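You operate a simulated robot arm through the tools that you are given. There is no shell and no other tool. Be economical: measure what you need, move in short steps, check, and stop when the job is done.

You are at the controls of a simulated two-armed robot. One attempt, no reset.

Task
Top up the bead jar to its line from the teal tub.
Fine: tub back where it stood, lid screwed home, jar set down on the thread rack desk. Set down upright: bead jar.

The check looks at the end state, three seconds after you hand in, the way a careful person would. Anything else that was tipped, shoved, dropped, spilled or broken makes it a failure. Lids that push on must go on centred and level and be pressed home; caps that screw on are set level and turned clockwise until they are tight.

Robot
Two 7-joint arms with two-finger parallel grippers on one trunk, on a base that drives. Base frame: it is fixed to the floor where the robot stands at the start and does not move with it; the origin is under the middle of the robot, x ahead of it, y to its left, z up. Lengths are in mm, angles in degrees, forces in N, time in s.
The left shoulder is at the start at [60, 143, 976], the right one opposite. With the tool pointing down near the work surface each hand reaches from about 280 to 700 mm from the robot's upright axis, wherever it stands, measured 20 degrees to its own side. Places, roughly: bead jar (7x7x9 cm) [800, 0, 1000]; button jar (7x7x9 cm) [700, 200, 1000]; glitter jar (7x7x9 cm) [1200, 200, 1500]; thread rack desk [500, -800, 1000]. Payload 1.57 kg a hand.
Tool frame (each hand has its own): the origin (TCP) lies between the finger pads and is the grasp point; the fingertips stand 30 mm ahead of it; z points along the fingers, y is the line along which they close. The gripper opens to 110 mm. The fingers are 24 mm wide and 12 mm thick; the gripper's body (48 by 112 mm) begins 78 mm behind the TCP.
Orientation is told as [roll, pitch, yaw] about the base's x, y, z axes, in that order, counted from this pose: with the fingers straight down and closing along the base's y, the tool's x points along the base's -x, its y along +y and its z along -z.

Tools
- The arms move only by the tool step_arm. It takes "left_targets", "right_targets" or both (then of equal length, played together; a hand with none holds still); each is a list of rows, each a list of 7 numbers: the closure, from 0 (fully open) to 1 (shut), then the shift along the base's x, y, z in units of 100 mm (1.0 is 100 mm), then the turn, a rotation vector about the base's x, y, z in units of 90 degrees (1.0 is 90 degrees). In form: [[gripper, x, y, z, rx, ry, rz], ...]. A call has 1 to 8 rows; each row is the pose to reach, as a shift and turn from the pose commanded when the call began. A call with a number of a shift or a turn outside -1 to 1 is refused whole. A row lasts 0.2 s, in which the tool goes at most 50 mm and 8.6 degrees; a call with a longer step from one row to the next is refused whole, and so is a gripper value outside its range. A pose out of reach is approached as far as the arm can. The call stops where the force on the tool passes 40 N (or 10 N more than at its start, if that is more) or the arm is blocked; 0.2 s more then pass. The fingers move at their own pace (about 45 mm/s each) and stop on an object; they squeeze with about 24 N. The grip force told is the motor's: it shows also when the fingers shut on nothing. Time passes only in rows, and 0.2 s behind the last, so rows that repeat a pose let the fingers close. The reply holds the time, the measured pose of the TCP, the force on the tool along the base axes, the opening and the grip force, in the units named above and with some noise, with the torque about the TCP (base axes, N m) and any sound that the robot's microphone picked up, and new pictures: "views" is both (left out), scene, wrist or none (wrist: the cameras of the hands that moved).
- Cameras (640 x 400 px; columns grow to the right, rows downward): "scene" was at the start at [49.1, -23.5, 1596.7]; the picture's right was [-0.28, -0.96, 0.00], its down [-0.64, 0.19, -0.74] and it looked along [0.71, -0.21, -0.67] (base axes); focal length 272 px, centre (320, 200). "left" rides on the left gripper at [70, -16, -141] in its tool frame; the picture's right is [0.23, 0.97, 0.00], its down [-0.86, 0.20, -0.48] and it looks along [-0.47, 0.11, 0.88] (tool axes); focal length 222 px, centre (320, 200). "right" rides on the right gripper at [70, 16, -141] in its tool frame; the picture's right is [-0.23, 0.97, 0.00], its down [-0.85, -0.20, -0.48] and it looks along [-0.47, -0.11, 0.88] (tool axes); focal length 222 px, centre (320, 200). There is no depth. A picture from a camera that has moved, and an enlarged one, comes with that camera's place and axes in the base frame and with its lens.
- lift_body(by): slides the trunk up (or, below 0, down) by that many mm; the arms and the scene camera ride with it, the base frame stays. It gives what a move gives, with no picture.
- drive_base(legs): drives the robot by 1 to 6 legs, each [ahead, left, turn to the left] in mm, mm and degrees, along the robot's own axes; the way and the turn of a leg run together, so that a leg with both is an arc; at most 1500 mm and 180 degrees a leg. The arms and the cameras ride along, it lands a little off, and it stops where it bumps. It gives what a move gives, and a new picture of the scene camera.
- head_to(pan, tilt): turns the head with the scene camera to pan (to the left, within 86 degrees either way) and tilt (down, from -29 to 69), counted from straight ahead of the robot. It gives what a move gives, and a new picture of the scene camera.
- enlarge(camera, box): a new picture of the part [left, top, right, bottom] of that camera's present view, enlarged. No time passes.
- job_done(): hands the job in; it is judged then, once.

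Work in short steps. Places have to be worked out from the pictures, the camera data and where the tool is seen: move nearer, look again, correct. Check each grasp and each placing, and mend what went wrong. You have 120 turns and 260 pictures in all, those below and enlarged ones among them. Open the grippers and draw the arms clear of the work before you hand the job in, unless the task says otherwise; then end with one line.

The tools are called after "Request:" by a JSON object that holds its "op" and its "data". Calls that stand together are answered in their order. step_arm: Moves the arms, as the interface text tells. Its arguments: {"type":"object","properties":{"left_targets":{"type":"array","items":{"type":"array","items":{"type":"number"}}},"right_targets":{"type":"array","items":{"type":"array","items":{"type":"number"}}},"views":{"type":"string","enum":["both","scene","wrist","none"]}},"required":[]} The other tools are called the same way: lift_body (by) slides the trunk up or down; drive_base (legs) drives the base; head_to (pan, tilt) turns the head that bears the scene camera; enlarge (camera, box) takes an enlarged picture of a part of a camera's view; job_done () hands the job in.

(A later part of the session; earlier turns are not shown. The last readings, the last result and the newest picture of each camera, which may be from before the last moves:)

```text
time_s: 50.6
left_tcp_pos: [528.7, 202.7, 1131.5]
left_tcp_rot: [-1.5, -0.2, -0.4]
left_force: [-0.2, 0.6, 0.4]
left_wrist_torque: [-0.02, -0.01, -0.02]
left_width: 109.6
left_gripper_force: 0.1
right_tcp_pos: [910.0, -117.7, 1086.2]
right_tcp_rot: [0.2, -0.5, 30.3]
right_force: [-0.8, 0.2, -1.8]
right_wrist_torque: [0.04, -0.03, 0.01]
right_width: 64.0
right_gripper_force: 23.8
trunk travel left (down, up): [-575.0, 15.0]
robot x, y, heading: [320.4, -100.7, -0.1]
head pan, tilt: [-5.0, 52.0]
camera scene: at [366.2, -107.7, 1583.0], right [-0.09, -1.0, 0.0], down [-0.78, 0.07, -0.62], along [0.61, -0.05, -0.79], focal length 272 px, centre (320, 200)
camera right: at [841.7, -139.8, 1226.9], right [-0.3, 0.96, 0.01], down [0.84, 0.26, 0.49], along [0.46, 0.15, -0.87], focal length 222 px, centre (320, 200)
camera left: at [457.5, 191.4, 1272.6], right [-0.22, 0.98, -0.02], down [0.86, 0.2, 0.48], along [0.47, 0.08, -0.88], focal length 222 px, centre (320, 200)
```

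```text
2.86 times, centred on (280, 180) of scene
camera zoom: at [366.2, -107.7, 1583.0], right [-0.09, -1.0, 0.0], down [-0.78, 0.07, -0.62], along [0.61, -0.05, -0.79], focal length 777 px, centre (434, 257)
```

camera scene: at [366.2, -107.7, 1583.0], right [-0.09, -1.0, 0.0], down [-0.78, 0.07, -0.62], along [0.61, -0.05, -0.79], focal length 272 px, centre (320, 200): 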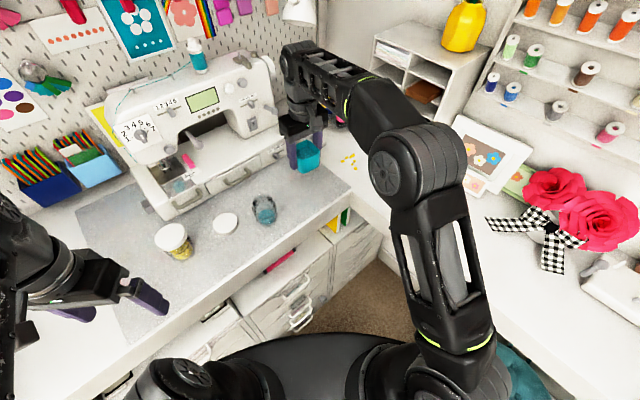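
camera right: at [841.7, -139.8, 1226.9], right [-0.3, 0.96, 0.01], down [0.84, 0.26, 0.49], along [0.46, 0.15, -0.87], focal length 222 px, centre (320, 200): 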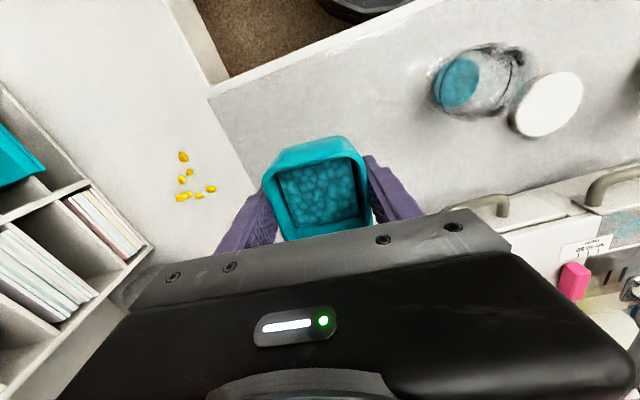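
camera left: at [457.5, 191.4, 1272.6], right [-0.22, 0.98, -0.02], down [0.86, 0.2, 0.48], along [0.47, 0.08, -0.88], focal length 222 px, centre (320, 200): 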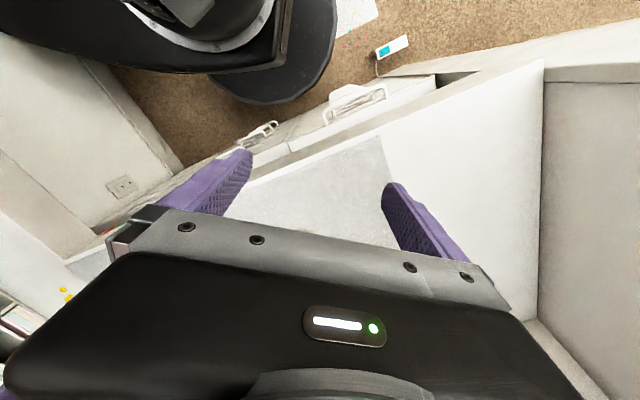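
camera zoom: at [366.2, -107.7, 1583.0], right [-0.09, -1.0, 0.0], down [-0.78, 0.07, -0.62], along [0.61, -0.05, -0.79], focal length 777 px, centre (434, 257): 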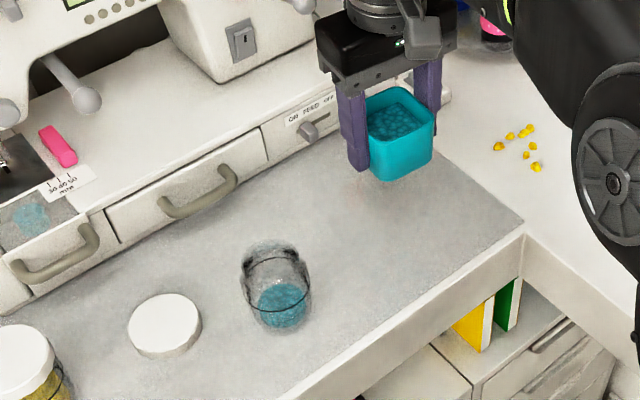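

The view is clear: jar at about (804,3). I carry the tub toward the jar, beginning a mild 15° tilt that spills nothing.

Request:
{"op": "step_arm", "data": {"right_targets": [[1, -0.13, 0.25, 0.05, 0, 0, 0], [1, -0.26, 0.5, 0.1, -0.0144, -0.0537, 0], [1, -0.4, 0.72, 0.14, -0.0288, -0.1073, 0], [1, -0.4, 0.72, 0.14, -0.0432, -0.161, 0]], "views": "both"}}

Request:
{"op": "enlarge", "data": {"camera": "scene", "box": [190, 110, 370, 250]}}

```text
time_s: 51.6
left_tcp_pos: [528.9, 201.1, 1130.2]
left_tcp_rot: [-1.5, -0.1, -0.4]
left_force: [0.4, 0.2, 0.0]
left_wrist_torque: [0.03, -0.02, 0.03]
left_width: 110.0
left_gripper_force: 0.1
right_tcp_pos: [870.1, -47.1, 1101.1]
right_tcp_rot: [-10.5, -11.0, 31.4]
right_force: [-0.9, 0.0, -1.9]
right_wrist_torque: [0.0, 0.06, 0.02]
right_width: 63.9
right_gripper_force: 24.4
trunk travel left (down, up): [-575.0, 15.0]
robot x, y, heading: [320.6, -104.9, -0.3]
head pan, tilt: [-5.0, 52.0]
camera scene: at [367.0, -108.9, 1583.0], right [-0.09, -1.0, 0.0], down [-0.78, 0.07, -0.62], along [0.61, -0.05, -0.79], focal length 272 px, centre (320, 200)
camera right: at [769.6, -60.3, 1220.9], right [-0.28, 0.95, -0.13], down [0.69, 0.29, 0.66], along [0.67, 0.09, -0.74], focal length 222 px, centre (320, 200)
```

scene: 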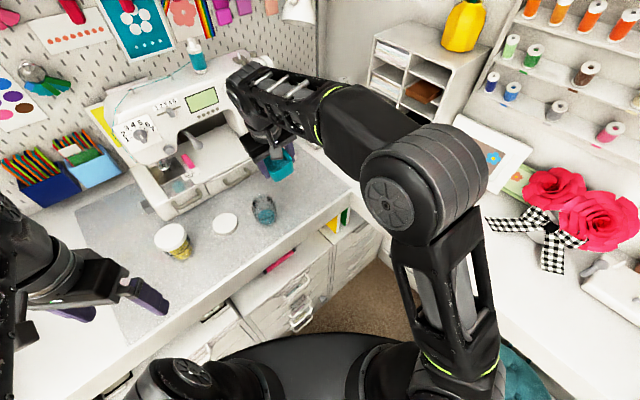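
right: 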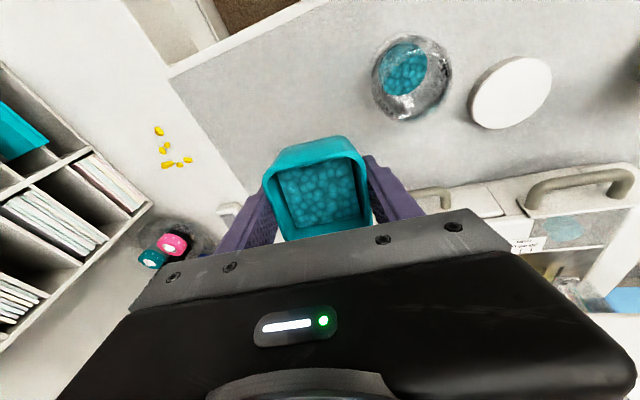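

```text
2.86 times, centred on (280, 180) of scene
camera zoom: at [367.0, -108.9, 1583.0], right [-0.09, -1.0, 0.0], down [-0.78, 0.07, -0.62], along [0.61, -0.05, -0.79], focal length 777 px, centre (434, 257)
```

zoom: 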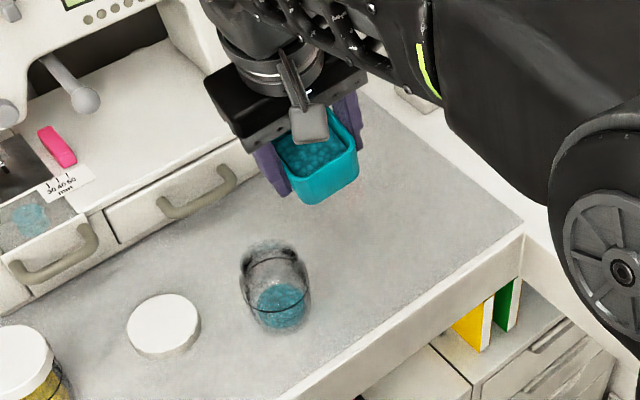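

I enlarge the right wrist view to locate the jar's rim exactly.

Request:
{"op": "enlarge", "data": {"camera": "right", "box": [330, 10, 490, 150]}}

Request:
{"op": "enlarge", "data": {"camera": "scene", "box": [240, 180, 290, 230]}}

```text
2.86 times, centred on (410, 80) of right
camera zoom: at [769.6, -60.3, 1220.9], right [-0.28, 0.95, -0.13], down [0.69, 0.29, 0.66], along [0.67, 0.09, -0.74], focal length 635 px, centre (63, 543)
```

zoom: 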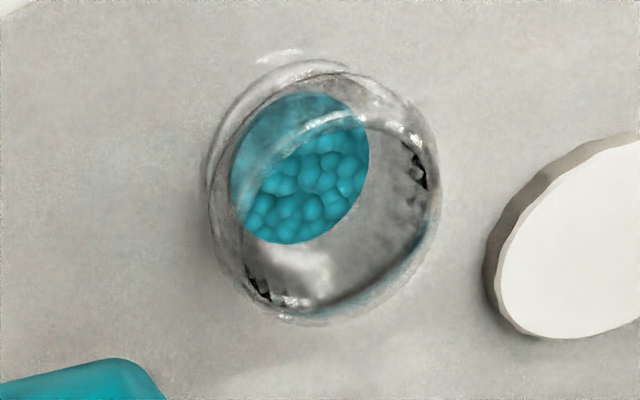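

```text
8.00 times, centred on (265, 205) of scene
camera zoom: at [367.0, -108.9, 1583.0], right [-0.09, -1.0, 0.0], down [-0.78, 0.07, -0.62], along [0.61, -0.05, -0.79], focal length 2175 px, centre (760, 160)
```

zoom: 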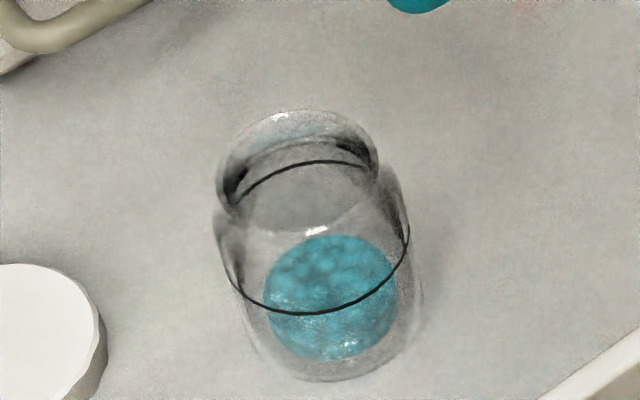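

The jar is upright at (803,1.5) with a narrower neck (radius about 24, rim z about 1035). The line is at about z 998, with beads roughly halfway to it. I bring the tub's front corner over the opening at 25° tilt.

Request:
{"op": "step_arm", "data": {"right_targets": [[1, -0.08, 0.17, -0.02, -0.0144, -0.0537, 0], [1, -0.154, 0.347, -0.05, -0.0288, -0.1073, 0], [1, -0.154, 0.347, -0.05, -0.0288, -0.1073, 0]], "views": "both"}}

Request:
{"op": "enlarge", "data": {"camera": "scene", "box": [215, 150, 315, 240]}}

```text
time_s: 52.4
left_tcp_pos: [529.3, 202.0, 1130.2]
left_tcp_rot: [-1.4, -0.1, -0.5]
left_force: [-0.2, 0.5, 0.2]
left_wrist_torque: [0.01, 0.01, 0.01]
left_width: 110.0
left_gripper_force: 0.0
right_tcp_pos: [856.9, -11.9, 1095.3]
right_tcp_rot: [-18.1, -17.7, 33.2]
right_force: [1.0, -0.4, -1.6]
right_wrist_torque: [0.0, -0.01, 0.0]
right_width: 63.7
right_gripper_force: 24.3
trunk travel left (down, up): [-575.0, 15.0]
robot x, y, heading: [325.7, -99.6, -0.2]
head pan, tilt: [-5.0, 52.0]
camera scene: at [367.3, -108.7, 1583.0], right [-0.09, -1.0, 0.0], down [-0.79, 0.07, -0.62], along [0.61, -0.05, -0.79], focal length 272 px, centre (320, 200)
camera right: at [736.4, -20.8, 1197.5], right [-0.25, 0.94, -0.22], down [0.57, 0.33, 0.75], along [0.78, 0.06, -0.62], focal length 222 px, centre (320, 200)
```

scene: 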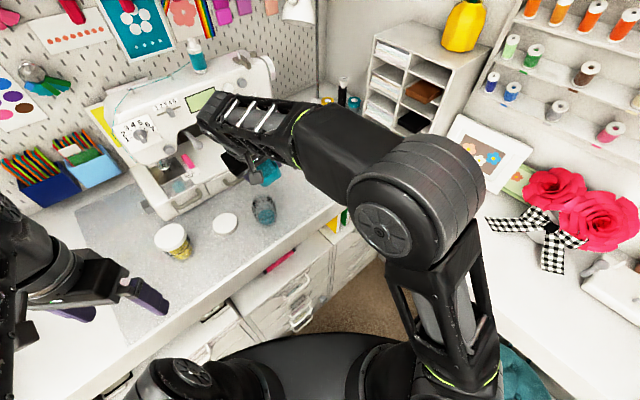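
right: 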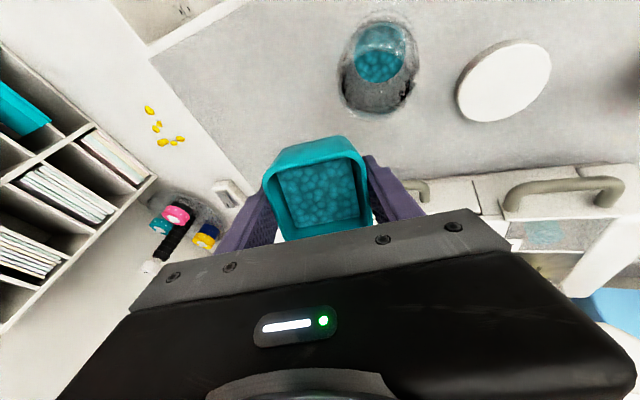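

```text
4.44 times, centred on (265, 195) of scene
camera zoom: at [367.3, -108.7, 1583.0], right [-0.09, -1.0, 0.0], down [-0.79, 0.07, -0.62], along [0.61, -0.05, -0.79], focal length 1208 px, centre (564, 222)
```

zoom: 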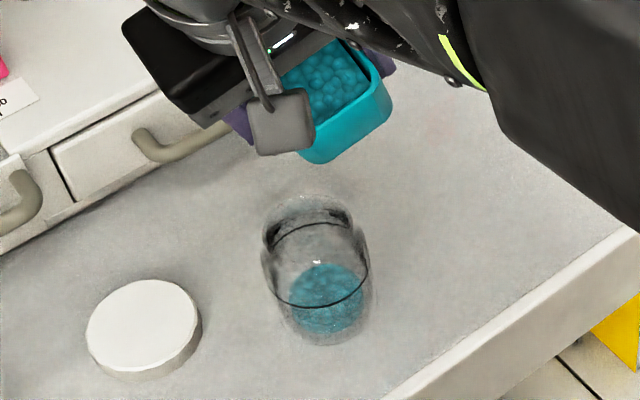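

The corner is over the opening. I tilt on to 35° and check for flow.

Request:
{"op": "step_arm", "data": {"right_targets": [[1, -0.01, 0.0, -0.015, -0.0144, -0.0537, 0], [1, -0.02, 0.0, -0.03, -0.0288, -0.1073, 0], [1, -0.02, 0.0, -0.03, -0.0288, -0.1073, 0]], "views": "wrist"}}

Request:
{"op": "enlarge", "data": {"camera": "scene", "box": [215, 150, 315, 240]}}

```text
time_s: 53.2
left_tcp_pos: [528.1, 203.1, 1129.3]
left_tcp_rot: [-1.3, -0.1, -0.5]
left_force: [0.0, 0.0, -0.4]
left_wrist_torque: [-0.03, 0.0, -0.01]
left_width: 109.7
left_gripper_force: 0.0
right_tcp_pos: [854.4, -11.1, 1092.3]
right_tcp_rot: [-26.4, -24.2, 36.1]
right_force: [0.1, -0.2, -1.0]
right_wrist_torque: [0.0, 0.01, -0.01]
right_width: 64.1
right_gripper_force: 24.2
trunk travel left (down, up): [-575.0, 15.0]
robot x, y, heading: [320.6, -101.8, 0.1]
head pan, tilt: [-5.0, 52.0]
camera right: at [718.9, -16.7, 1172.5], right [-0.21, 0.93, -0.3], down [0.44, 0.36, 0.82], along [0.88, 0.04, -0.48], focal length 222 px, centre (320, 200)
```

right: 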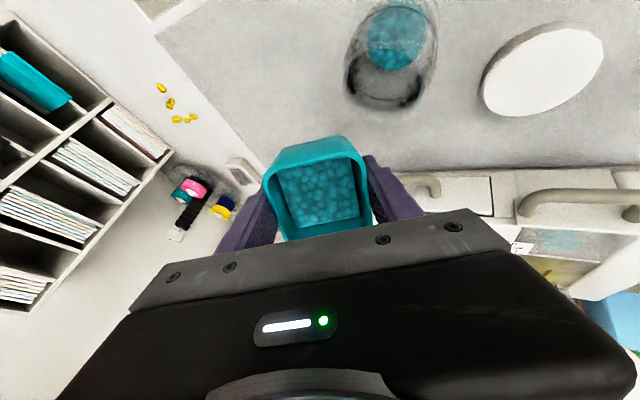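

```text
4.44 times, centred on (265, 195) of scene
camera zoom: at [367.3, -108.5, 1583.0], right [-0.09, -1.0, 0.0], down [-0.79, 0.07, -0.62], along [0.61, -0.05, -0.79], focal length 1208 px, centre (564, 222)
```

zoom: 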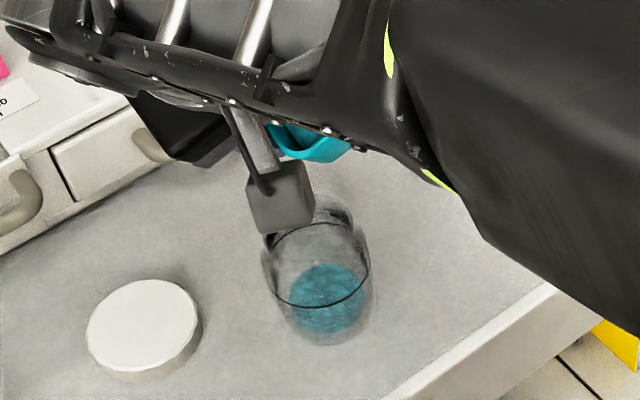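

No flow yet. I tilt to 45°.

Request:
{"op": "step_arm", "data": {"right_targets": [[1, -0.015, 0.0, 0, -0.0144, -0.0537, 0], [1, -0.03, 0.01, 0, -0.0288, -0.1073, 0], [1, -0.03, 0.01, 0, -0.0288, -0.1073, 0]], "views": "wrist"}}

Request:
{"op": "enlarge", "data": {"camera": "scene", "box": [215, 150, 315, 240]}}

```text
time_s: 54.0
left_tcp_pos: [528.9, 203.7, 1130.3]
left_tcp_rot: [-1.4, -0.1, -0.5]
left_force: [-1.0, -1.0, -0.3]
left_wrist_torque: [-0.02, 0.05, 0.02]
left_width: 110.1
left_gripper_force: 0.0
right_tcp_pos: [850.3, -10.9, 1091.4]
right_tcp_rot: [-35.2, -30.2, 40.5]
right_force: [-0.1, -0.5, -1.5]
right_wrist_torque: [-0.02, 0.03, -0.01]
right_width: 63.6
right_gripper_force: 24.0
trunk travel left (down, up): [-575.0, 15.0]
robot x, y, heading: [324.6, -104.0, 0.3]
head pan, tilt: [-5.0, 52.0]
camera right: at [704.1, -12.3, 1147.6], right [-0.15, 0.92, -0.37], down [0.3, 0.4, 0.87], along [0.94, 0.02, -0.33], focal length 222 px, centre (320, 200)
```

right: 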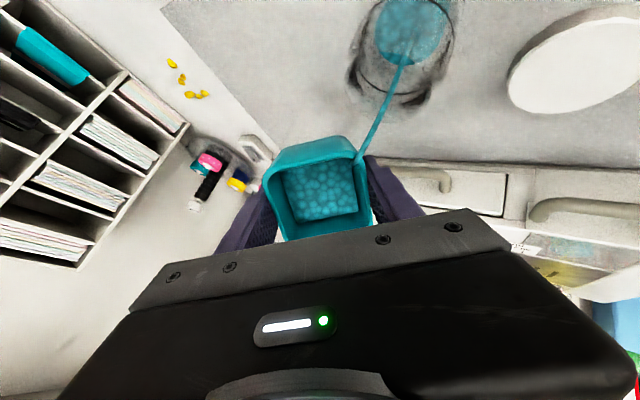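

```text
4.44 times, centred on (265, 195) of scene
camera zoom: at [367.3, -108.5, 1583.0], right [-0.09, -1.0, 0.0], down [-0.79, 0.07, -0.62], along [0.61, -0.05, -0.79], focal length 1208 px, centre (564, 222)
```

zoom: 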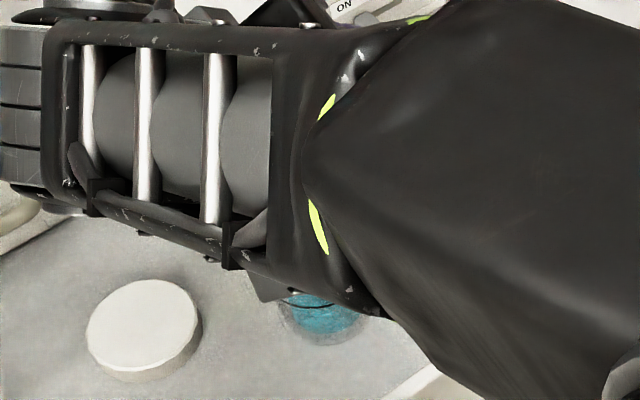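

A stream is flowing into the jar. I hold for a moment and check the level.

Request:
{"op": "step_arm", "data": {"right_targets": [[1, 0, 0, 0, 0, 0, 0], [1, 0, 0, 0, 0, 0, 0]], "views": "none"}}

Request:
{"op": "enlarge", "data": {"camera": "right", "box": [270, 0, 490, 200]}}

Request:
{"op": "enlarge", "data": {"camera": "scene", "box": [245, 195, 295, 235]}}

```text
time_s: 54.6
left_tcp_pos: [529.4, 203.4, 1130.1]
left_tcp_rot: [-1.4, 0.0, -0.5]
left_force: [-0.2, 0.0, -1.3]
left_wrist_torque: [-0.01, 0.0, 0.03]
left_width: 110.0
left_gripper_force: 0.1
right_tcp_pos: [851.3, -10.2, 1090.9]
right_tcp_rot: [-35.2, -30.1, 40.3]
right_force: [0.1, -0.9, -1.8]
right_wrist_torque: [0.01, 0.01, 0.02]
right_width: 63.9
right_gripper_force: 23.8
trunk travel left (down, up): [-575.0, 15.0]
robot x, y, heading: [321.7, -98.0, -0.1]
head pan, tilt: [-5.0, 52.0]
```

```text
2.00 times, centred on (380, 100) of right
camera zoom: at [703.9, -12.0, 1147.9], right [-0.15, 0.92, -0.37], down [0.3, 0.4, 0.87], along [0.94, 0.02, -0.33], focal length 444 px, centre (200, 400)
```

zoom: 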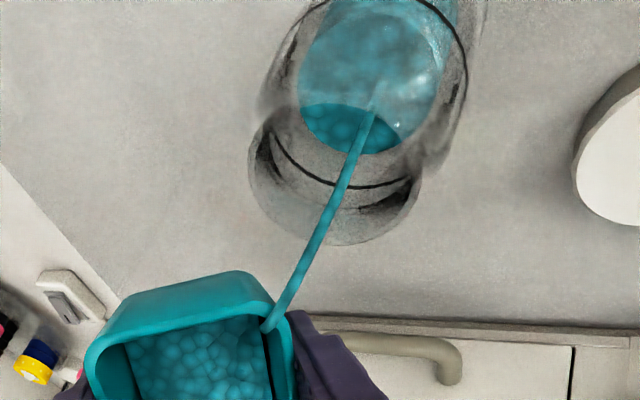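

```text
10.00 times, centred on (270, 215) of scene
camera zoom: at [367.1, -108.3, 1583.0], right [-0.09, -1.0, 0.0], down [-0.79, 0.07, -0.62], along [0.61, -0.05, -0.79], focal length 2719 px, centre (820, 50)
```

zoom: 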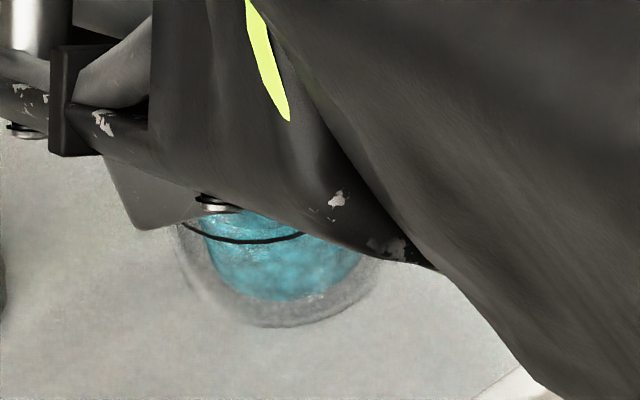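

The stream lands in the jar; the bead level is at about z 980 against the line at 998. I hold on and watch.

Request:
{"op": "step_arm", "data": {"right_targets": [[1, 0, 0, 0, 0, 0, 0], [1, 0, 0, 0, 0, 0, 0], [1, 0, 0, 0, 0, 0, 0]], "views": "none"}}

Request:
{"op": "enlarge", "data": {"camera": "right", "box": [270, 0, 490, 200]}}

```text
time_s: 55.4
left_tcp_pos: [529.4, 201.4, 1129.6]
left_tcp_rot: [-1.4, -0.2, -0.5]
left_force: [-0.7, -0.2, 0.0]
left_wrist_torque: [-0.01, -0.01, 0.0]
left_width: 110.0
left_gripper_force: 0.1
right_tcp_pos: [851.0, -10.4, 1091.9]
right_tcp_rot: [-35.2, -30.2, 40.4]
right_force: [-0.2, 0.3, -0.9]
right_wrist_torque: [-0.02, 0.0, 0.01]
right_width: 63.8
right_gripper_force: 24.0
trunk travel left (down, up): [-575.0, 15.0]
robot x, y, heading: [318.5, -103.4, 0.0]
head pan, tilt: [-5.0, 52.0]
```

```text
2.00 times, centred on (380, 100) of right
camera zoom: at [703.9, -12.0, 1147.9], right [-0.15, 0.92, -0.37], down [0.3, 0.4, 0.87], along [0.94, 0.02, -0.33], focal length 444 px, centre (200, 400)
```

zoom: 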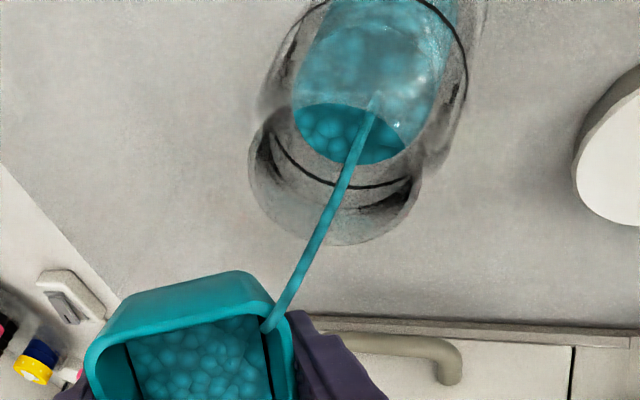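

The level rises about 4-5 mm/s, with about 5 mm to go. One more short hold.

Request:
{"op": "step_arm", "data": {"right_targets": [[1, 0, 0, 0, 0, 0, 0]], "views": "none"}}

Request:
{"op": "enlarge", "data": {"camera": "right", "box": [340, 0, 490, 130]}}

```text
time_s: 55.8
left_tcp_pos: [528.6, 202.3, 1130.5]
left_tcp_rot: [-1.3, -0.1, -0.5]
left_force: [-1.4, 0.0, -0.4]
left_wrist_torque: [0.0, 0.0, 0.01]
left_width: 110.1
left_gripper_force: 0.0
right_tcp_pos: [850.5, -10.2, 1092.0]
right_tcp_rot: [-35.2, -30.2, 40.3]
right_force: [0.4, -0.1, -0.1]
right_wrist_torque: [0.0, 0.02, 0.0]
right_width: 63.5
right_gripper_force: 23.6
trunk travel left (down, up): [-575.0, 15.0]
robot x, y, heading: [326.8, -106.1, -0.3]
head pan, tilt: [-5.0, 52.0]
```

```text
3.08 times, centred on (415, 65) of right
camera zoom: at [703.9, -12.1, 1147.9], right [-0.15, 0.92, -0.37], down [0.3, 0.4, 0.87], along [0.94, 0.02, -0.33], focal length 684 px, centre (28, 615)
```

zoom: 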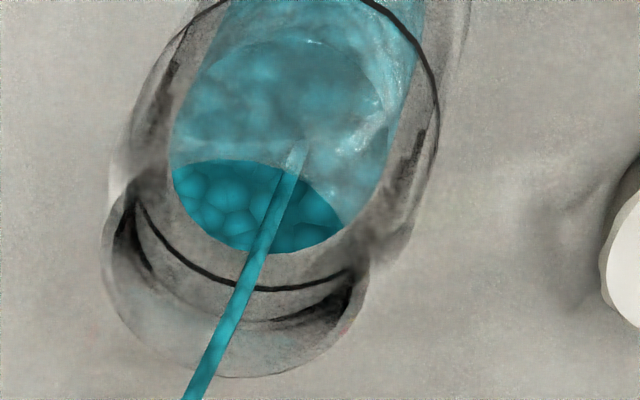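

The level looks about 3 mm short of the line. I tilt back to stop the flow and check from the side.

Request:
{"op": "step_arm", "data": {"right_targets": [[1, 0.02, 0.0, 0, 0.0216, 0.0805, 0], [1, 0.03, -0.01, 0.02, 0.0432, 0.161, 0], [1, 0.04, -0.01, 0.05, 0.0576, 0.2147, 0]], "views": "wrist"}}

Request:
{"op": "enlarge", "data": {"camera": "right", "box": [310, 0, 470, 140]}}

Request:
{"op": "enlarge", "data": {"camera": "scene", "box": [240, 180, 290, 230]}}

```text
time_s: 56.6
left_tcp_pos: [529.6, 202.6, 1129.7]
left_tcp_rot: [-1.4, -0.1, -0.5]
left_force: [0.3, 0.9, 0.0]
left_wrist_torque: [0.0, 0.0, 0.0]
left_width: 110.1
left_gripper_force: 0.1
right_tcp_pos: [856.0, -12.3, 1096.5]
right_tcp_rot: [-17.9, -17.6, 33.2]
right_force: [0.9, 0.0, -0.9]
right_wrist_torque: [0.03, 0.05, 0.02]
right_width: 64.0
right_gripper_force: 24.1
trunk travel left (down, up): [-575.0, 15.0]
robot x, y, heading: [325.8, -102.3, -0.0]
head pan, tilt: [-5.0, 52.0]
camera right: at [735.5, -20.5, 1198.3], right [-0.25, 0.94, -0.22], down [0.57, 0.32, 0.75], along [0.78, 0.06, -0.62], focal length 222 px, centre (320, 200)
```

right: 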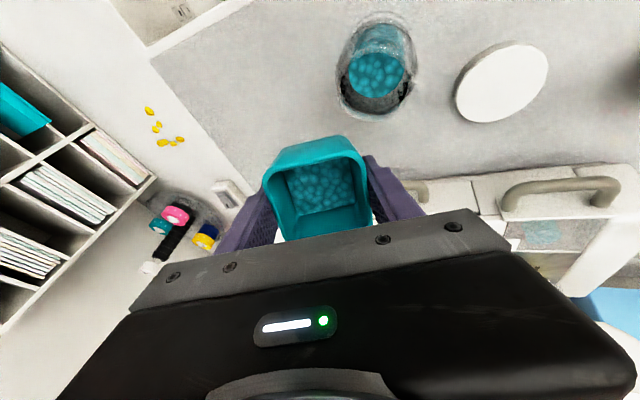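

```text
2.86 times, centred on (390, 70) of right
camera zoom: at [735.5, -20.5, 1198.3], right [-0.25, 0.94, -0.22], down [0.57, 0.32, 0.75], along [0.78, 0.06, -0.62], focal length 635 px, centre (120, 571)
```

zoom: 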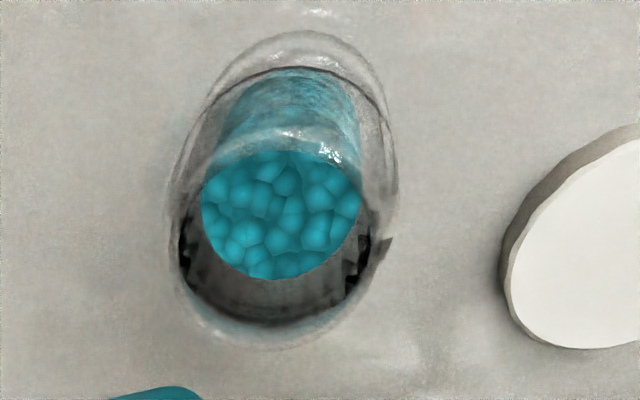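

```text
8.00 times, centred on (265, 205) of scene
camera zoom: at [367.6, -108.6, 1582.9], right [-0.09, -1.0, 0.0], down [-0.79, 0.07, -0.62], along [0.61, -0.05, -0.79], focal length 2175 px, centre (760, 160)
```

zoom: 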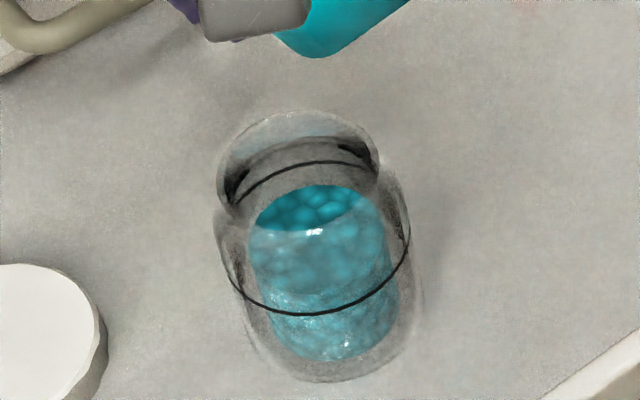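

By ellipse geometry in the scene view, the bead surface now sits right at the line. I enlarge to confirm, including for stray beads.

Request:
{"op": "enlarge", "data": {"camera": "scene", "box": [250, 186, 282, 228]}}

Request:
{"op": "enlarge", "data": {"camera": "scene", "box": [180, 130, 360, 270]}}

```text
9.52 times, centred on (266, 207) of scene
camera zoom: at [367.6, -108.6, 1582.9], right [-0.09, -1.0, 0.0], down [-0.79, 0.07, -0.62], along [0.61, -0.05, -0.79], focal length 2589 px, centre (834, 133)
```

zoom: 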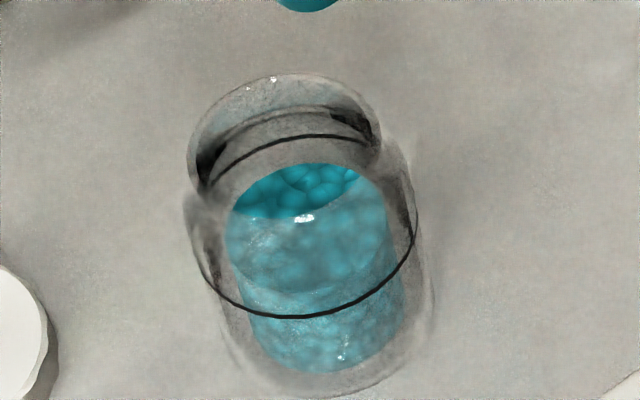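

```text
2.86 times, centred on (270, 200) of scene
camera zoom: at [367.6, -108.6, 1582.9], right [-0.09, -1.0, 0.0], down [-0.79, 0.07, -0.62], along [0.61, -0.05, -0.79], focal length 777 px, centre (463, 200)
```

zoom: 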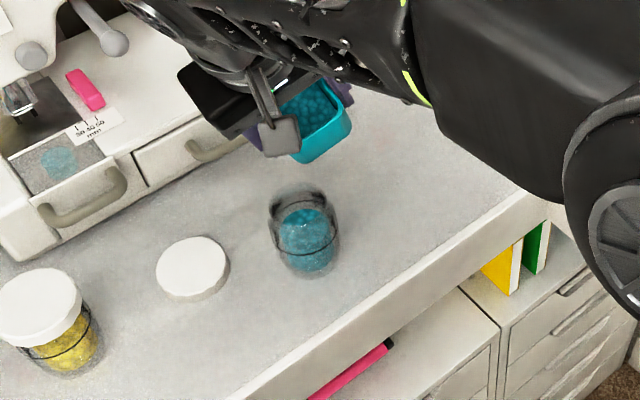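

The surface matches the line exactly, and nothing is spilled. I level the tub over the jar, then carry it back above its place.

Request:
{"op": "step_arm", "data": {"right_targets": [[1, 0.0, 0, 0.03, 0.0216, 0.0805, 0], [1, 0.1, -0.2, 0.05, 0.0432, 0.161, 0], [1, 0.25, -0.5, 0.05, 0.0576, 0.2147, 0], [1, 0.4, -0.8, 0, 0.072, 0.2683, 0]], "views": "none"}}

```text
time_s: 57.6
left_tcp_pos: [529.7, 202.5, 1131.8]
left_tcp_rot: [-1.4, -0.1, -0.4]
left_force: [-0.5, 0.0, -0.4]
left_wrist_torque: [-0.02, -0.02, 0.01]
left_width: 109.9
left_gripper_force: 0.1
right_tcp_pos: [891.6, -80.4, 1099.1]
right_tcp_rot: [-0.8, -1.6, 30.4]
right_force: [-0.7, 1.0, -2.1]
right_wrist_torque: [-0.05, -0.02, -0.02]
right_width: 63.9
right_gripper_force: 24.5
right hand out of reach, approached as far as the arm can: row 4
trunk travel left (down, up): [-575.0, 15.0]
robot x, y, heading: [323.8, -103.9, -0.2]
head pan, tilt: [-5.0, 52.0]
```

The tub is level and nearly back over its spot. I complete the move and descend partway for a check.

Request:
{"op": "step_arm", "data": {"right_targets": [[1, 0.1, -0.19, -0.2, 0.003, 0.009, 0], [1, 0.204, -0.381, -0.4, 0.0055, 0.017, 0], [1, 0.204, -0.381, -0.6, 0.0055, 0.017, 0], [1, 0.204, -0.381, -0.8, 0.0055, 0.017, 0], [1, 0.204, -0.381, -0.8, 0.0055, 0.017, 0]], "views": "wrist"}}

Request:
{"op": "enlarge", "data": {"camera": "scene", "box": [220, 130, 360, 230]}}

```text
time_s: 58.8
left_tcp_pos: [529.3, 202.6, 1131.0]
left_tcp_rot: [-1.4, -0.1, -0.5]
left_force: [0.3, -0.1, 0.7]
left_wrist_torque: [-0.03, -0.02, 0.02]
left_width: 109.9
left_gripper_force: 0.0
right_tcp_pos: [909.6, -119.3, 1019.1]
right_tcp_rot: [1.4, 0.6, 30.3]
right_force: [-0.3, -0.5, -0.3]
right_wrist_torque: [-0.02, -0.01, 0.01]
right_width: 64.2
right_gripper_force: 23.9
trunk travel left (down, up): [-575.0, 15.0]
robot x, y, heading: [320.4, -101.2, 0.0]
head pan, tilt: [-5.0, 52.0]
camera right: at [845.8, -143.2, 1162.1], right [-0.29, 0.96, 0.02], down [0.85, 0.25, 0.46], along [0.44, 0.16, -0.89], focal length 222 px, centre (320, 200)
```

right: 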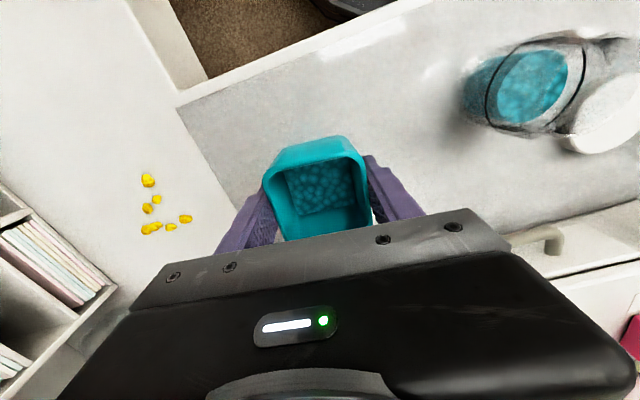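

```text
4.00 times, centred on (290, 180) of scene
camera zoom: at [366.8, -108.1, 1583.0], right [-0.09, -1.0, 0.0], down [-0.78, 0.07, -0.62], along [0.61, -0.05, -0.79], focal length 1087 px, centre (440, 280)
```

zoom: 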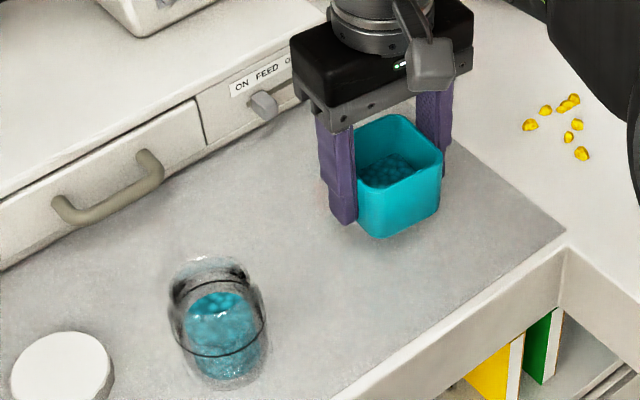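

I trim the 1° tilt and 2 mm offset, and lower to the mat.

Request:
{"op": "step_arm", "data": {"right_targets": [[1, 0.02, 0.01, -0.15, -0.0035, -0.016, 0], [1, 0.02, 0.01, -0.25, -0.0035, -0.016, 0], [1, 0.02, 0.01, -0.28, -0.0035, -0.016, 0], [1, 0.02, 0.01, -0.29, -0.0035, -0.016, 0]], "views": "none"}}

```text
time_s: 59.8
left_tcp_pos: [528.6, 202.6, 1130.6]
left_tcp_rot: [-1.4, -0.1, -0.4]
left_force: [1.0, -0.3, 1.0]
left_wrist_torque: [0.0, 0.0, 0.02]
left_width: 110.1
left_gripper_force: 0.0
right_tcp_pos: [912.7, -118.8, 991.3]
right_tcp_rot: [0.5, -0.6, 30.4]
right_force: [0.0, -0.8, 5.1]
right_wrist_torque: [-0.13, -0.13, -0.03]
right_width: 63.9
right_gripper_force: 24.1
trunk travel left (down, up): [-575.0, 15.0]
robot x, y, heading: [320.9, -98.9, -0.0]
head pan, tilt: [-5.0, 52.0]
```

The tub touches down at its original pose (5 N). I release and rise.

Request:
{"op": "step_arm", "data": {"right_targets": [[0.35, 0, 0, 0, 0, 0, 0], [0.1, 0, 0, 0, 0, 0, 0], [0, 0, 0, 0, 0, 0, 0], [0, 0, 0, 0.35, 0, 0, 0], [0, 0, 0, 0.7, 0, 0, 0], [0, 0, 0, 0.95, 0, 0, 0]], "views": "both"}}

Request:
{"op": "enlarge", "data": {"camera": "right", "box": [200, 60, 440, 210]}}

```text
time_s: 61.2
left_tcp_pos: [529.3, 203.8, 1131.0]
left_tcp_rot: [-1.4, -0.2, -0.6]
left_force: [0.4, 0.2, 0.2]
left_wrist_torque: [-0.01, -0.01, -0.04]
left_width: 110.2
left_gripper_force: 0.0
right_tcp_pos: [911.6, -117.6, 1085.1]
right_tcp_rot: [0.5, -0.5, 30.4]
right_force: [0.6, 0.0, -0.3]
right_wrist_torque: [0.02, -0.01, 0.0]
right_width: 110.1
right_gripper_force: 0.0
trunk travel left (down, up): [-575.0, 15.0]
robot x, y, heading: [323.4, -106.1, -0.1]
head pan, tilt: [-5.0, 52.0]
camera scene: at [366.6, -108.0, 1583.0], right [-0.09, -1.0, 0.0], down [-0.78, 0.07, -0.62], along [0.61, -0.05, -0.79], focal length 272 px, centre (320, 200)
camera right: at [842.7, -141.1, 1224.9], right [-0.3, 0.96, 0.01], down [0.84, 0.25, 0.48], along [0.46, 0.15, -0.87], focal length 222 px, centre (320, 200)
```

scene: 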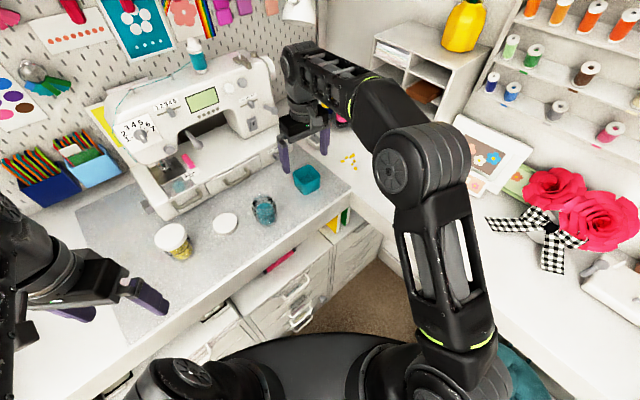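
right: 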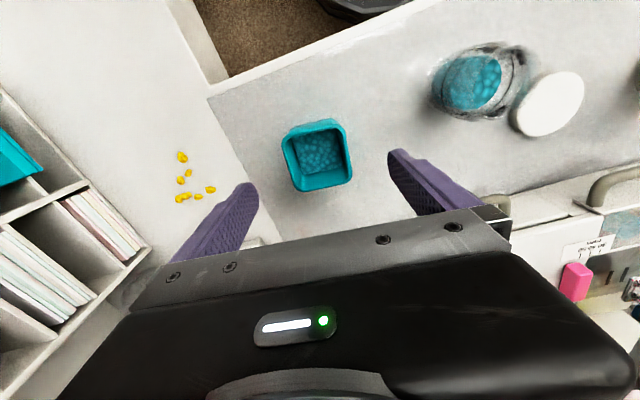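

```text
2.67 times, centred on (320, 135) of right
camera zoom: at [842.7, -141.1, 1224.9], right [-0.3, 0.96, 0.01], down [0.84, 0.25, 0.48], along [0.46, 0.15, -0.87], focal length 592 px, centre (320, 373)
```

zoom: 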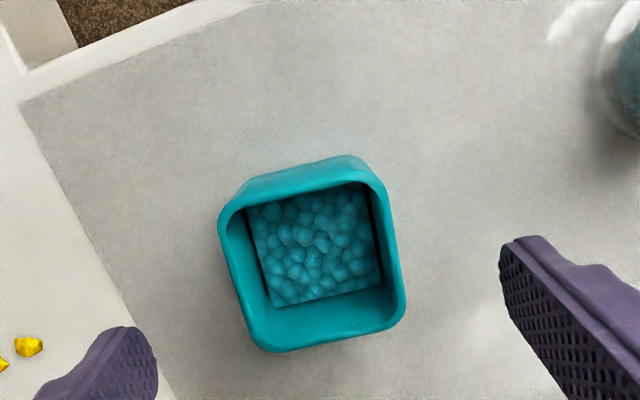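

The tub is back in place. I return the base to its earlier position for the two-handed lid work.

Request:
{"op": "step_arm", "data": {"right_targets": [[0, -0.3, 0.1, 0.05, 0, 0, 0], [0, -0.6, 0.2, 0.1, 0, 0, 0]], "views": "none"}}

Request:
{"op": "drive_base", "data": {"legs": [[-87, 102, 0]]}}

Request:
{"op": "enlarge", "data": {"camera": "scene", "box": [220, 130, 360, 230]}}

```text
time_s: 61.8
left_tcp_pos: [527.7, 202.8, 1130.4]
left_tcp_rot: [-1.4, -0.1, -0.5]
left_force: [0.6, -0.6, 0.4]
left_wrist_torque: [-0.02, -0.01, 0.0]
left_width: 109.7
left_gripper_force: 0.2
right_tcp_pos: [849.5, -96.3, 1094.9]
right_tcp_rot: [0.5, -0.5, 30.2]
right_force: [0.5, 0.1, 0.2]
right_wrist_torque: [-0.01, -0.01, 0.03]
right_width: 109.9
right_gripper_force: 0.0
trunk travel left (down, up): [-575.0, 15.0]
robot x, y, heading: [326.0, -103.5, -0.4]
head pan, tilt: [-5.0, 52.0]
```

```text
time_s: 63.1
left_tcp_pos: [441.7, 305.8, 1131.1]
left_tcp_rot: [-1.5, -0.1, -0.5]
left_force: [-1.2, -0.5, 0.1]
left_wrist_torque: [-0.02, -0.02, -0.01]
left_width: 110.2
left_gripper_force: 0.1
right_tcp_pos: [763.5, 5.7, 1094.0]
right_tcp_rot: [0.5, -0.5, 30.3]
right_force: [-0.3, 0.2, -0.9]
right_wrist_torque: [-0.04, 0.0, 0.03]
right_width: 109.9
right_gripper_force: 0.0
trunk travel left (down, up): [-575.0, 15.0]
robot x, y, heading: [236.4, -0.2, -0.1]
head pan, tilt: [-5.0, 52.0]
camera scene: at [279.1, -5.7, 1583.0], right [-0.09, -1.0, 0.0], down [-0.78, 0.07, -0.62], along [0.61, -0.06, -0.79], focal length 272 px, centre (320, 200)
```

scene: 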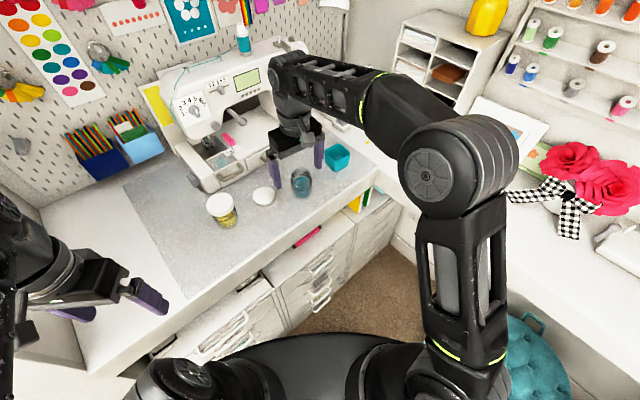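

```text
4.00 times, centred on (290, 180) of scene
camera zoom: at [279.1, -5.7, 1583.0], right [-0.09, -1.0, 0.0], down [-0.78, 0.07, -0.62], along [0.61, -0.06, -0.79], focal length 1087 px, centre (440, 280)
```

zoom: 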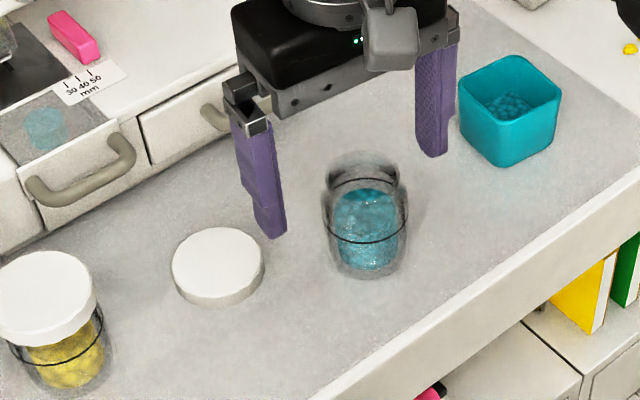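

Everything stands well. I turn the base 18° left so the right shoulder comes closer to the jar (more reach for the wrist turns), first pulling the right hand in.

Request:
{"op": "step_arm", "data": {"right_targets": [[0, -0.3, -0.3, 0, 0, 0, 0], [0, -0.6, -0.6, 0, 0, 0, 0]], "views": "none"}}

Request:
{"op": "drive_base", "data": {"legs": [[0, 0, 18]]}}

Request:
{"op": "head_to", "data": {"pan": -23, "tilt": 52}}

```text
time_s: 63.7
left_tcp_pos: [442.0, 303.2, 1130.4]
left_tcp_rot: [-1.4, -0.1, -0.5]
left_force: [0.6, -0.5, 0.7]
left_wrist_torque: [-0.04, -0.02, 0.02]
left_width: 110.0
left_gripper_force: 0.1
right_tcp_pos: [702.2, -56.0, 1092.9]
right_tcp_rot: [0.5, -0.7, 30.4]
right_force: [0.4, 0.4, -0.2]
right_wrist_torque: [0.0, 0.0, 0.04]
right_width: 110.0
right_gripper_force: 0.0
trunk travel left (down, up): [-575.0, 15.0]
robot x, y, heading: [235.9, -1.2, -0.3]
head pan, tilt: [-5.0, 52.0]
```

```text
time_s: 65.1
left_tcp_pos: [337.9, 352.0, 1130.7]
left_tcp_rot: [-1.5, -0.1, 17.5]
left_force: [-0.1, -0.1, -0.3]
left_wrist_torque: [0.0, 0.01, 0.0]
left_width: 110.0
left_gripper_force: 0.1
right_tcp_pos: [697.5, 92.3, 1092.9]
right_tcp_rot: [0.4, -0.5, 48.4]
right_force: [0.4, -0.7, -0.3]
right_wrist_torque: [0.04, -0.02, -0.01]
right_width: 110.1
right_gripper_force: 0.0
trunk travel left (down, up): [-575.0, 15.0]
robot x, y, heading: [236.7, 0.1, 17.9]
head pan, tilt: [-5.0, 52.0]
camera scene: at [280.2, 7.3, 1583.0], right [0.22, -0.97, 0.0], down [-0.77, -0.18, -0.62], along [0.6, 0.14, -0.79], focal length 272 px, centre (320, 200)
```

scene: 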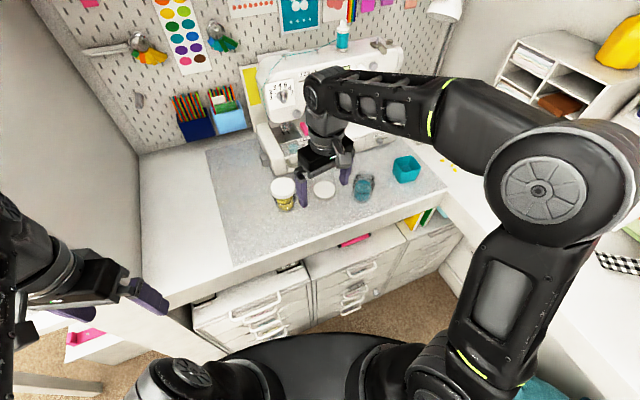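

```text
time_s: 65.9
left_tcp_pos: [337.2, 352.7, 1130.8]
left_tcp_rot: [-1.4, -0.2, 17.6]
left_force: [0.2, 0.2, -0.1]
left_wrist_torque: [-0.01, 0.01, -0.01]
left_width: 109.9
left_gripper_force: 0.1
right_tcp_pos: [697.1, 92.3, 1091.3]
right_tcp_rot: [0.5, -0.5, 48.2]
right_force: [-0.4, 0.8, 0.4]
right_wrist_torque: [0.0, 0.01, 0.02]
right_width: 110.1
right_gripper_force: 0.0
trunk travel left (down, up): [-575.0, 15.0]
robot x, y, heading: [235.0, -2.2, 17.9]
head pan, tilt: [-23.0, 52.0]
camera scene: at [281.9, -16.3, 1583.0], right [-0.09, -1.0, 0.0], down [-0.79, 0.07, -0.62], along [0.61, -0.05, -0.79], focal length 272 px, centre (320, 200)
```

scene: 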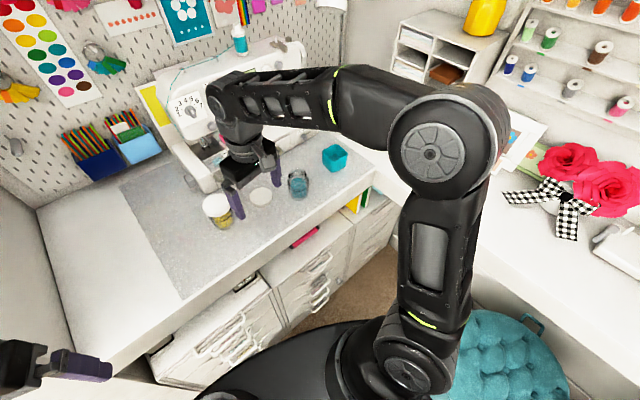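

Now I move the right hand above the lid while winding the wrist counter-clockwise, to give a long clockwise stroke later.

Request:
{"op": "step_arm", "data": {"right_targets": [[0.2, 0.12, 0.02, 0, 0, 0, 0.095], [0.2, 0.24, 0.05, 0, 0, 0, 0.19], [0.2, 0.36, 0.07, 0, 0, 0, 0.285], [0.2, 0.48, 0.09, 0, 0, 0, 0.38], [0.2, 0.6, 0.11, 0, 0, 0, 0.475], [0.2, 0.72, 0.14, 0, 0, 0, 0.57], [0.2, 0.84, 0.16, 0, 0, 0, 0.665], [0.2, 0.96, 0.18, 0, 0, 0, 0.76]], "views": "none"}}

Request:
{"op": "step_arm", "data": {"right_targets": [[0.2, 0, 0, 0, 0, 0, 0.095], [0.2, 0, 0, 0, 0, 0, 0.19], [0.2, 0, 0, 0, 0, 0, 0.285], [0.2, 0, 0, 0, 0, 0, 0.38], [0.2, 0, 0, 0, 0, 0, 0.475], [0.2, 0, 0, 0, 0, 0, 0.56]], "views": "both"}}

```text
time_s: 67.7
left_tcp_pos: [339.0, 353.1, 1131.2]
left_tcp_rot: [-1.4, -0.1, 17.6]
left_force: [0.4, 0.4, -0.3]
left_wrist_torque: [0.0, 0.01, 0.02]
left_width: 110.0
left_gripper_force: 0.2
right_tcp_pos: [792.8, 111.6, 1093.2]
right_tcp_rot: [0.5, -0.5, 117.0]
right_force: [-0.6, -0.4, 0.9]
right_wrist_torque: [-0.03, -0.03, 0.02]
right_width: 88.0
right_gripper_force: 0.0
trunk travel left (down, up): [-575.0, 15.0]
robot x, y, heading: [239.0, 2.2, 18.1]
head pan, tilt: [-23.0, 52.0]
```

```text
time_s: 69.1
left_tcp_pos: [337.8, 353.5, 1131.4]
left_tcp_rot: [-1.4, -0.1, 17.6]
left_force: [-0.3, 1.6, 0.4]
left_wrist_torque: [0.03, 0.02, 0.02]
left_width: 109.6
left_gripper_force: 0.1
right_tcp_pos: [792.4, 109.8, 1092.4]
right_tcp_rot: [0.5, -0.6, 167.2]
right_force: [0.1, 0.0, -0.7]
right_wrist_torque: [0.0, 0.01, 0.0]
right_width: 88.0
right_gripper_force: 0.2
trunk travel left (down, up): [-575.0, 15.0]
robot x, y, heading: [235.8, -1.0, 18.1]
head pan, tilt: [-23.0, 52.0]
camera scene: at [281.9, -16.4, 1583.0], right [-0.09, -1.0, 0.0], down [-0.79, 0.07, -0.62], along [0.61, -0.05, -0.79], focal length 272 px, centre (320, 200)
camera right: at [860.1, 79.1, 1233.0], right [-0.44, -0.9, 0.01], down [-0.79, 0.39, 0.48], along [-0.44, 0.2, -0.87], focal length 222 px, centre (320, 200)
```

scene: 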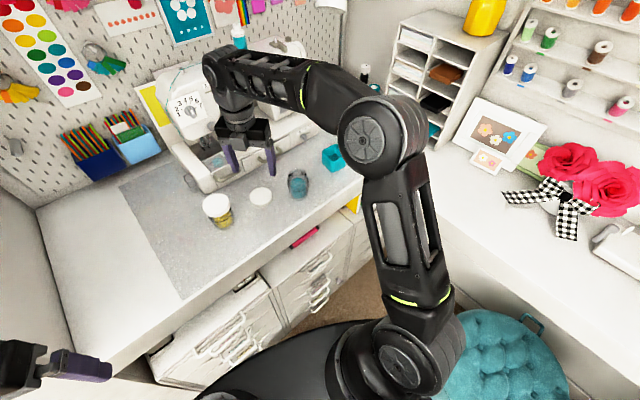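
right: 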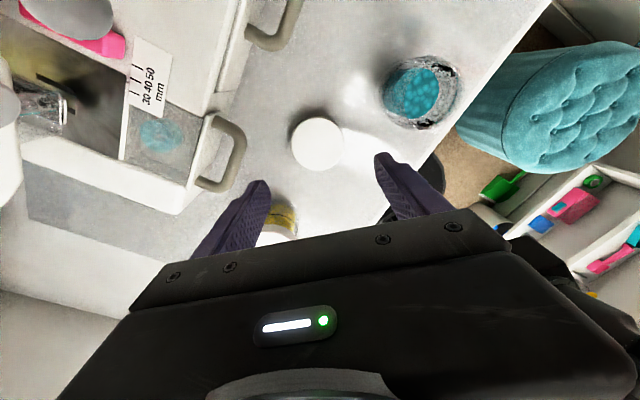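

Full reach is available now. I descend over the lid partway and re-measure it.

Request:
{"op": "step_arm", "data": {"right_targets": [[0.2, 0.02, 0.01, -0.4, 0, 0, 0], [0.2, 0.02, 0.01, -0.7, 0, 0, 0]], "views": "none"}}

Request:
{"op": "enlarge", "data": {"camera": "right", "box": [220, 90, 460, 240]}}

```text
time_s: 69.7
left_tcp_pos: [338.4, 352.0, 1131.1]
left_tcp_rot: [-1.3, -0.1, 17.7]
left_force: [-0.3, -0.8, -0.5]
left_wrist_torque: [0.01, -0.02, 0.01]
left_width: 110.1
left_gripper_force: 0.1
right_tcp_pos: [795.5, 112.6, 1024.5]
right_tcp_rot: [0.5, -0.5, 167.2]
right_force: [0.6, 0.6, 0.2]
right_wrist_torque: [0.0, 0.0, 0.01]
right_width: 87.9
right_gripper_force: 0.1
trunk travel left (down, up): [-575.0, 15.0]
robot x, y, heading: [235.3, 3.4, 18.0]
head pan, tilt: [-23.0, 52.0]
```

```text
2.67 times, centred on (340, 165) of right
camera zoom: at [863.4, 80.6, 1164.9], right [-0.44, -0.9, 0.01], down [-0.78, 0.39, 0.48], along [-0.44, 0.2, -0.88], focal length 592 px, centre (267, 293)
```

zoom: 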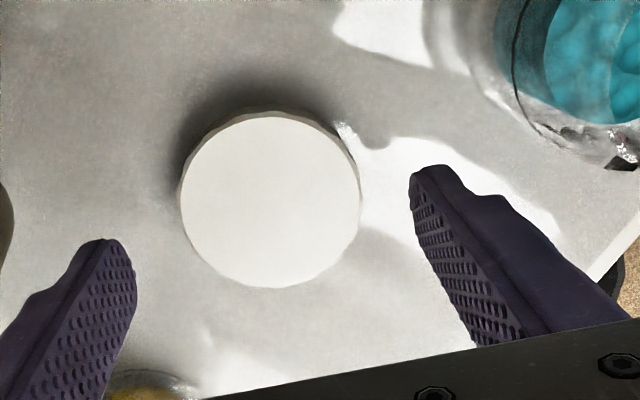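

The lid centre reads (799,110). I correct, descend to z 983 and grip.

Request:
{"op": "step_arm", "data": {"right_targets": [[0.2, 0.035, -0.022, -0.2, 0, 0, 0], [0.2, 0.035, -0.022, -0.41, 0, 0, 0], [0.4, 0.035, -0.022, -0.41, 0, 0, 0], [0.6, 0.035, -0.022, -0.41, 0, 0, 0], [1, 0.035, -0.022, -0.41, 0, 0, 0], [1, 0.035, -0.022, -0.41, 0, 0, 0]], "views": "none"}}

Request:
{"op": "enlarge", "data": {"camera": "right", "box": [220, 90, 460, 240]}}

```text
time_s: 71.1
left_tcp_pos: [337.6, 352.9, 1130.6]
left_tcp_rot: [-1.4, -0.1, 17.6]
left_force: [0.8, 0.2, -0.3]
left_wrist_torque: [-0.04, 0.04, -0.02]
left_width: 110.1
left_gripper_force: 0.2
right_tcp_pos: [798.4, 108.8, 983.1]
right_tcp_rot: [0.5, -0.5, 167.2]
right_force: [-0.9, 0.8, -0.4]
right_wrist_torque: [0.0, 0.02, 0.0]
right_width: 63.8
right_gripper_force: 23.9
trunk travel left (down, up): [-575.0, 15.0]
robot x, y, heading: [234.6, -0.0, 17.9]
head pan, tilt: [-23.0, 52.0]
```

```text
2.67 times, centred on (340, 165) of right
camera zoom: at [866.0, 77.9, 1123.2], right [-0.44, -0.9, 0.01], down [-0.78, 0.39, 0.48], along [-0.44, 0.2, -0.87], focal length 592 px, centre (267, 293)
```

zoom: 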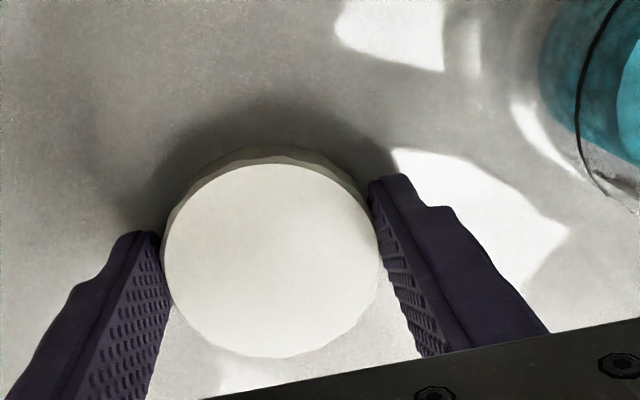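

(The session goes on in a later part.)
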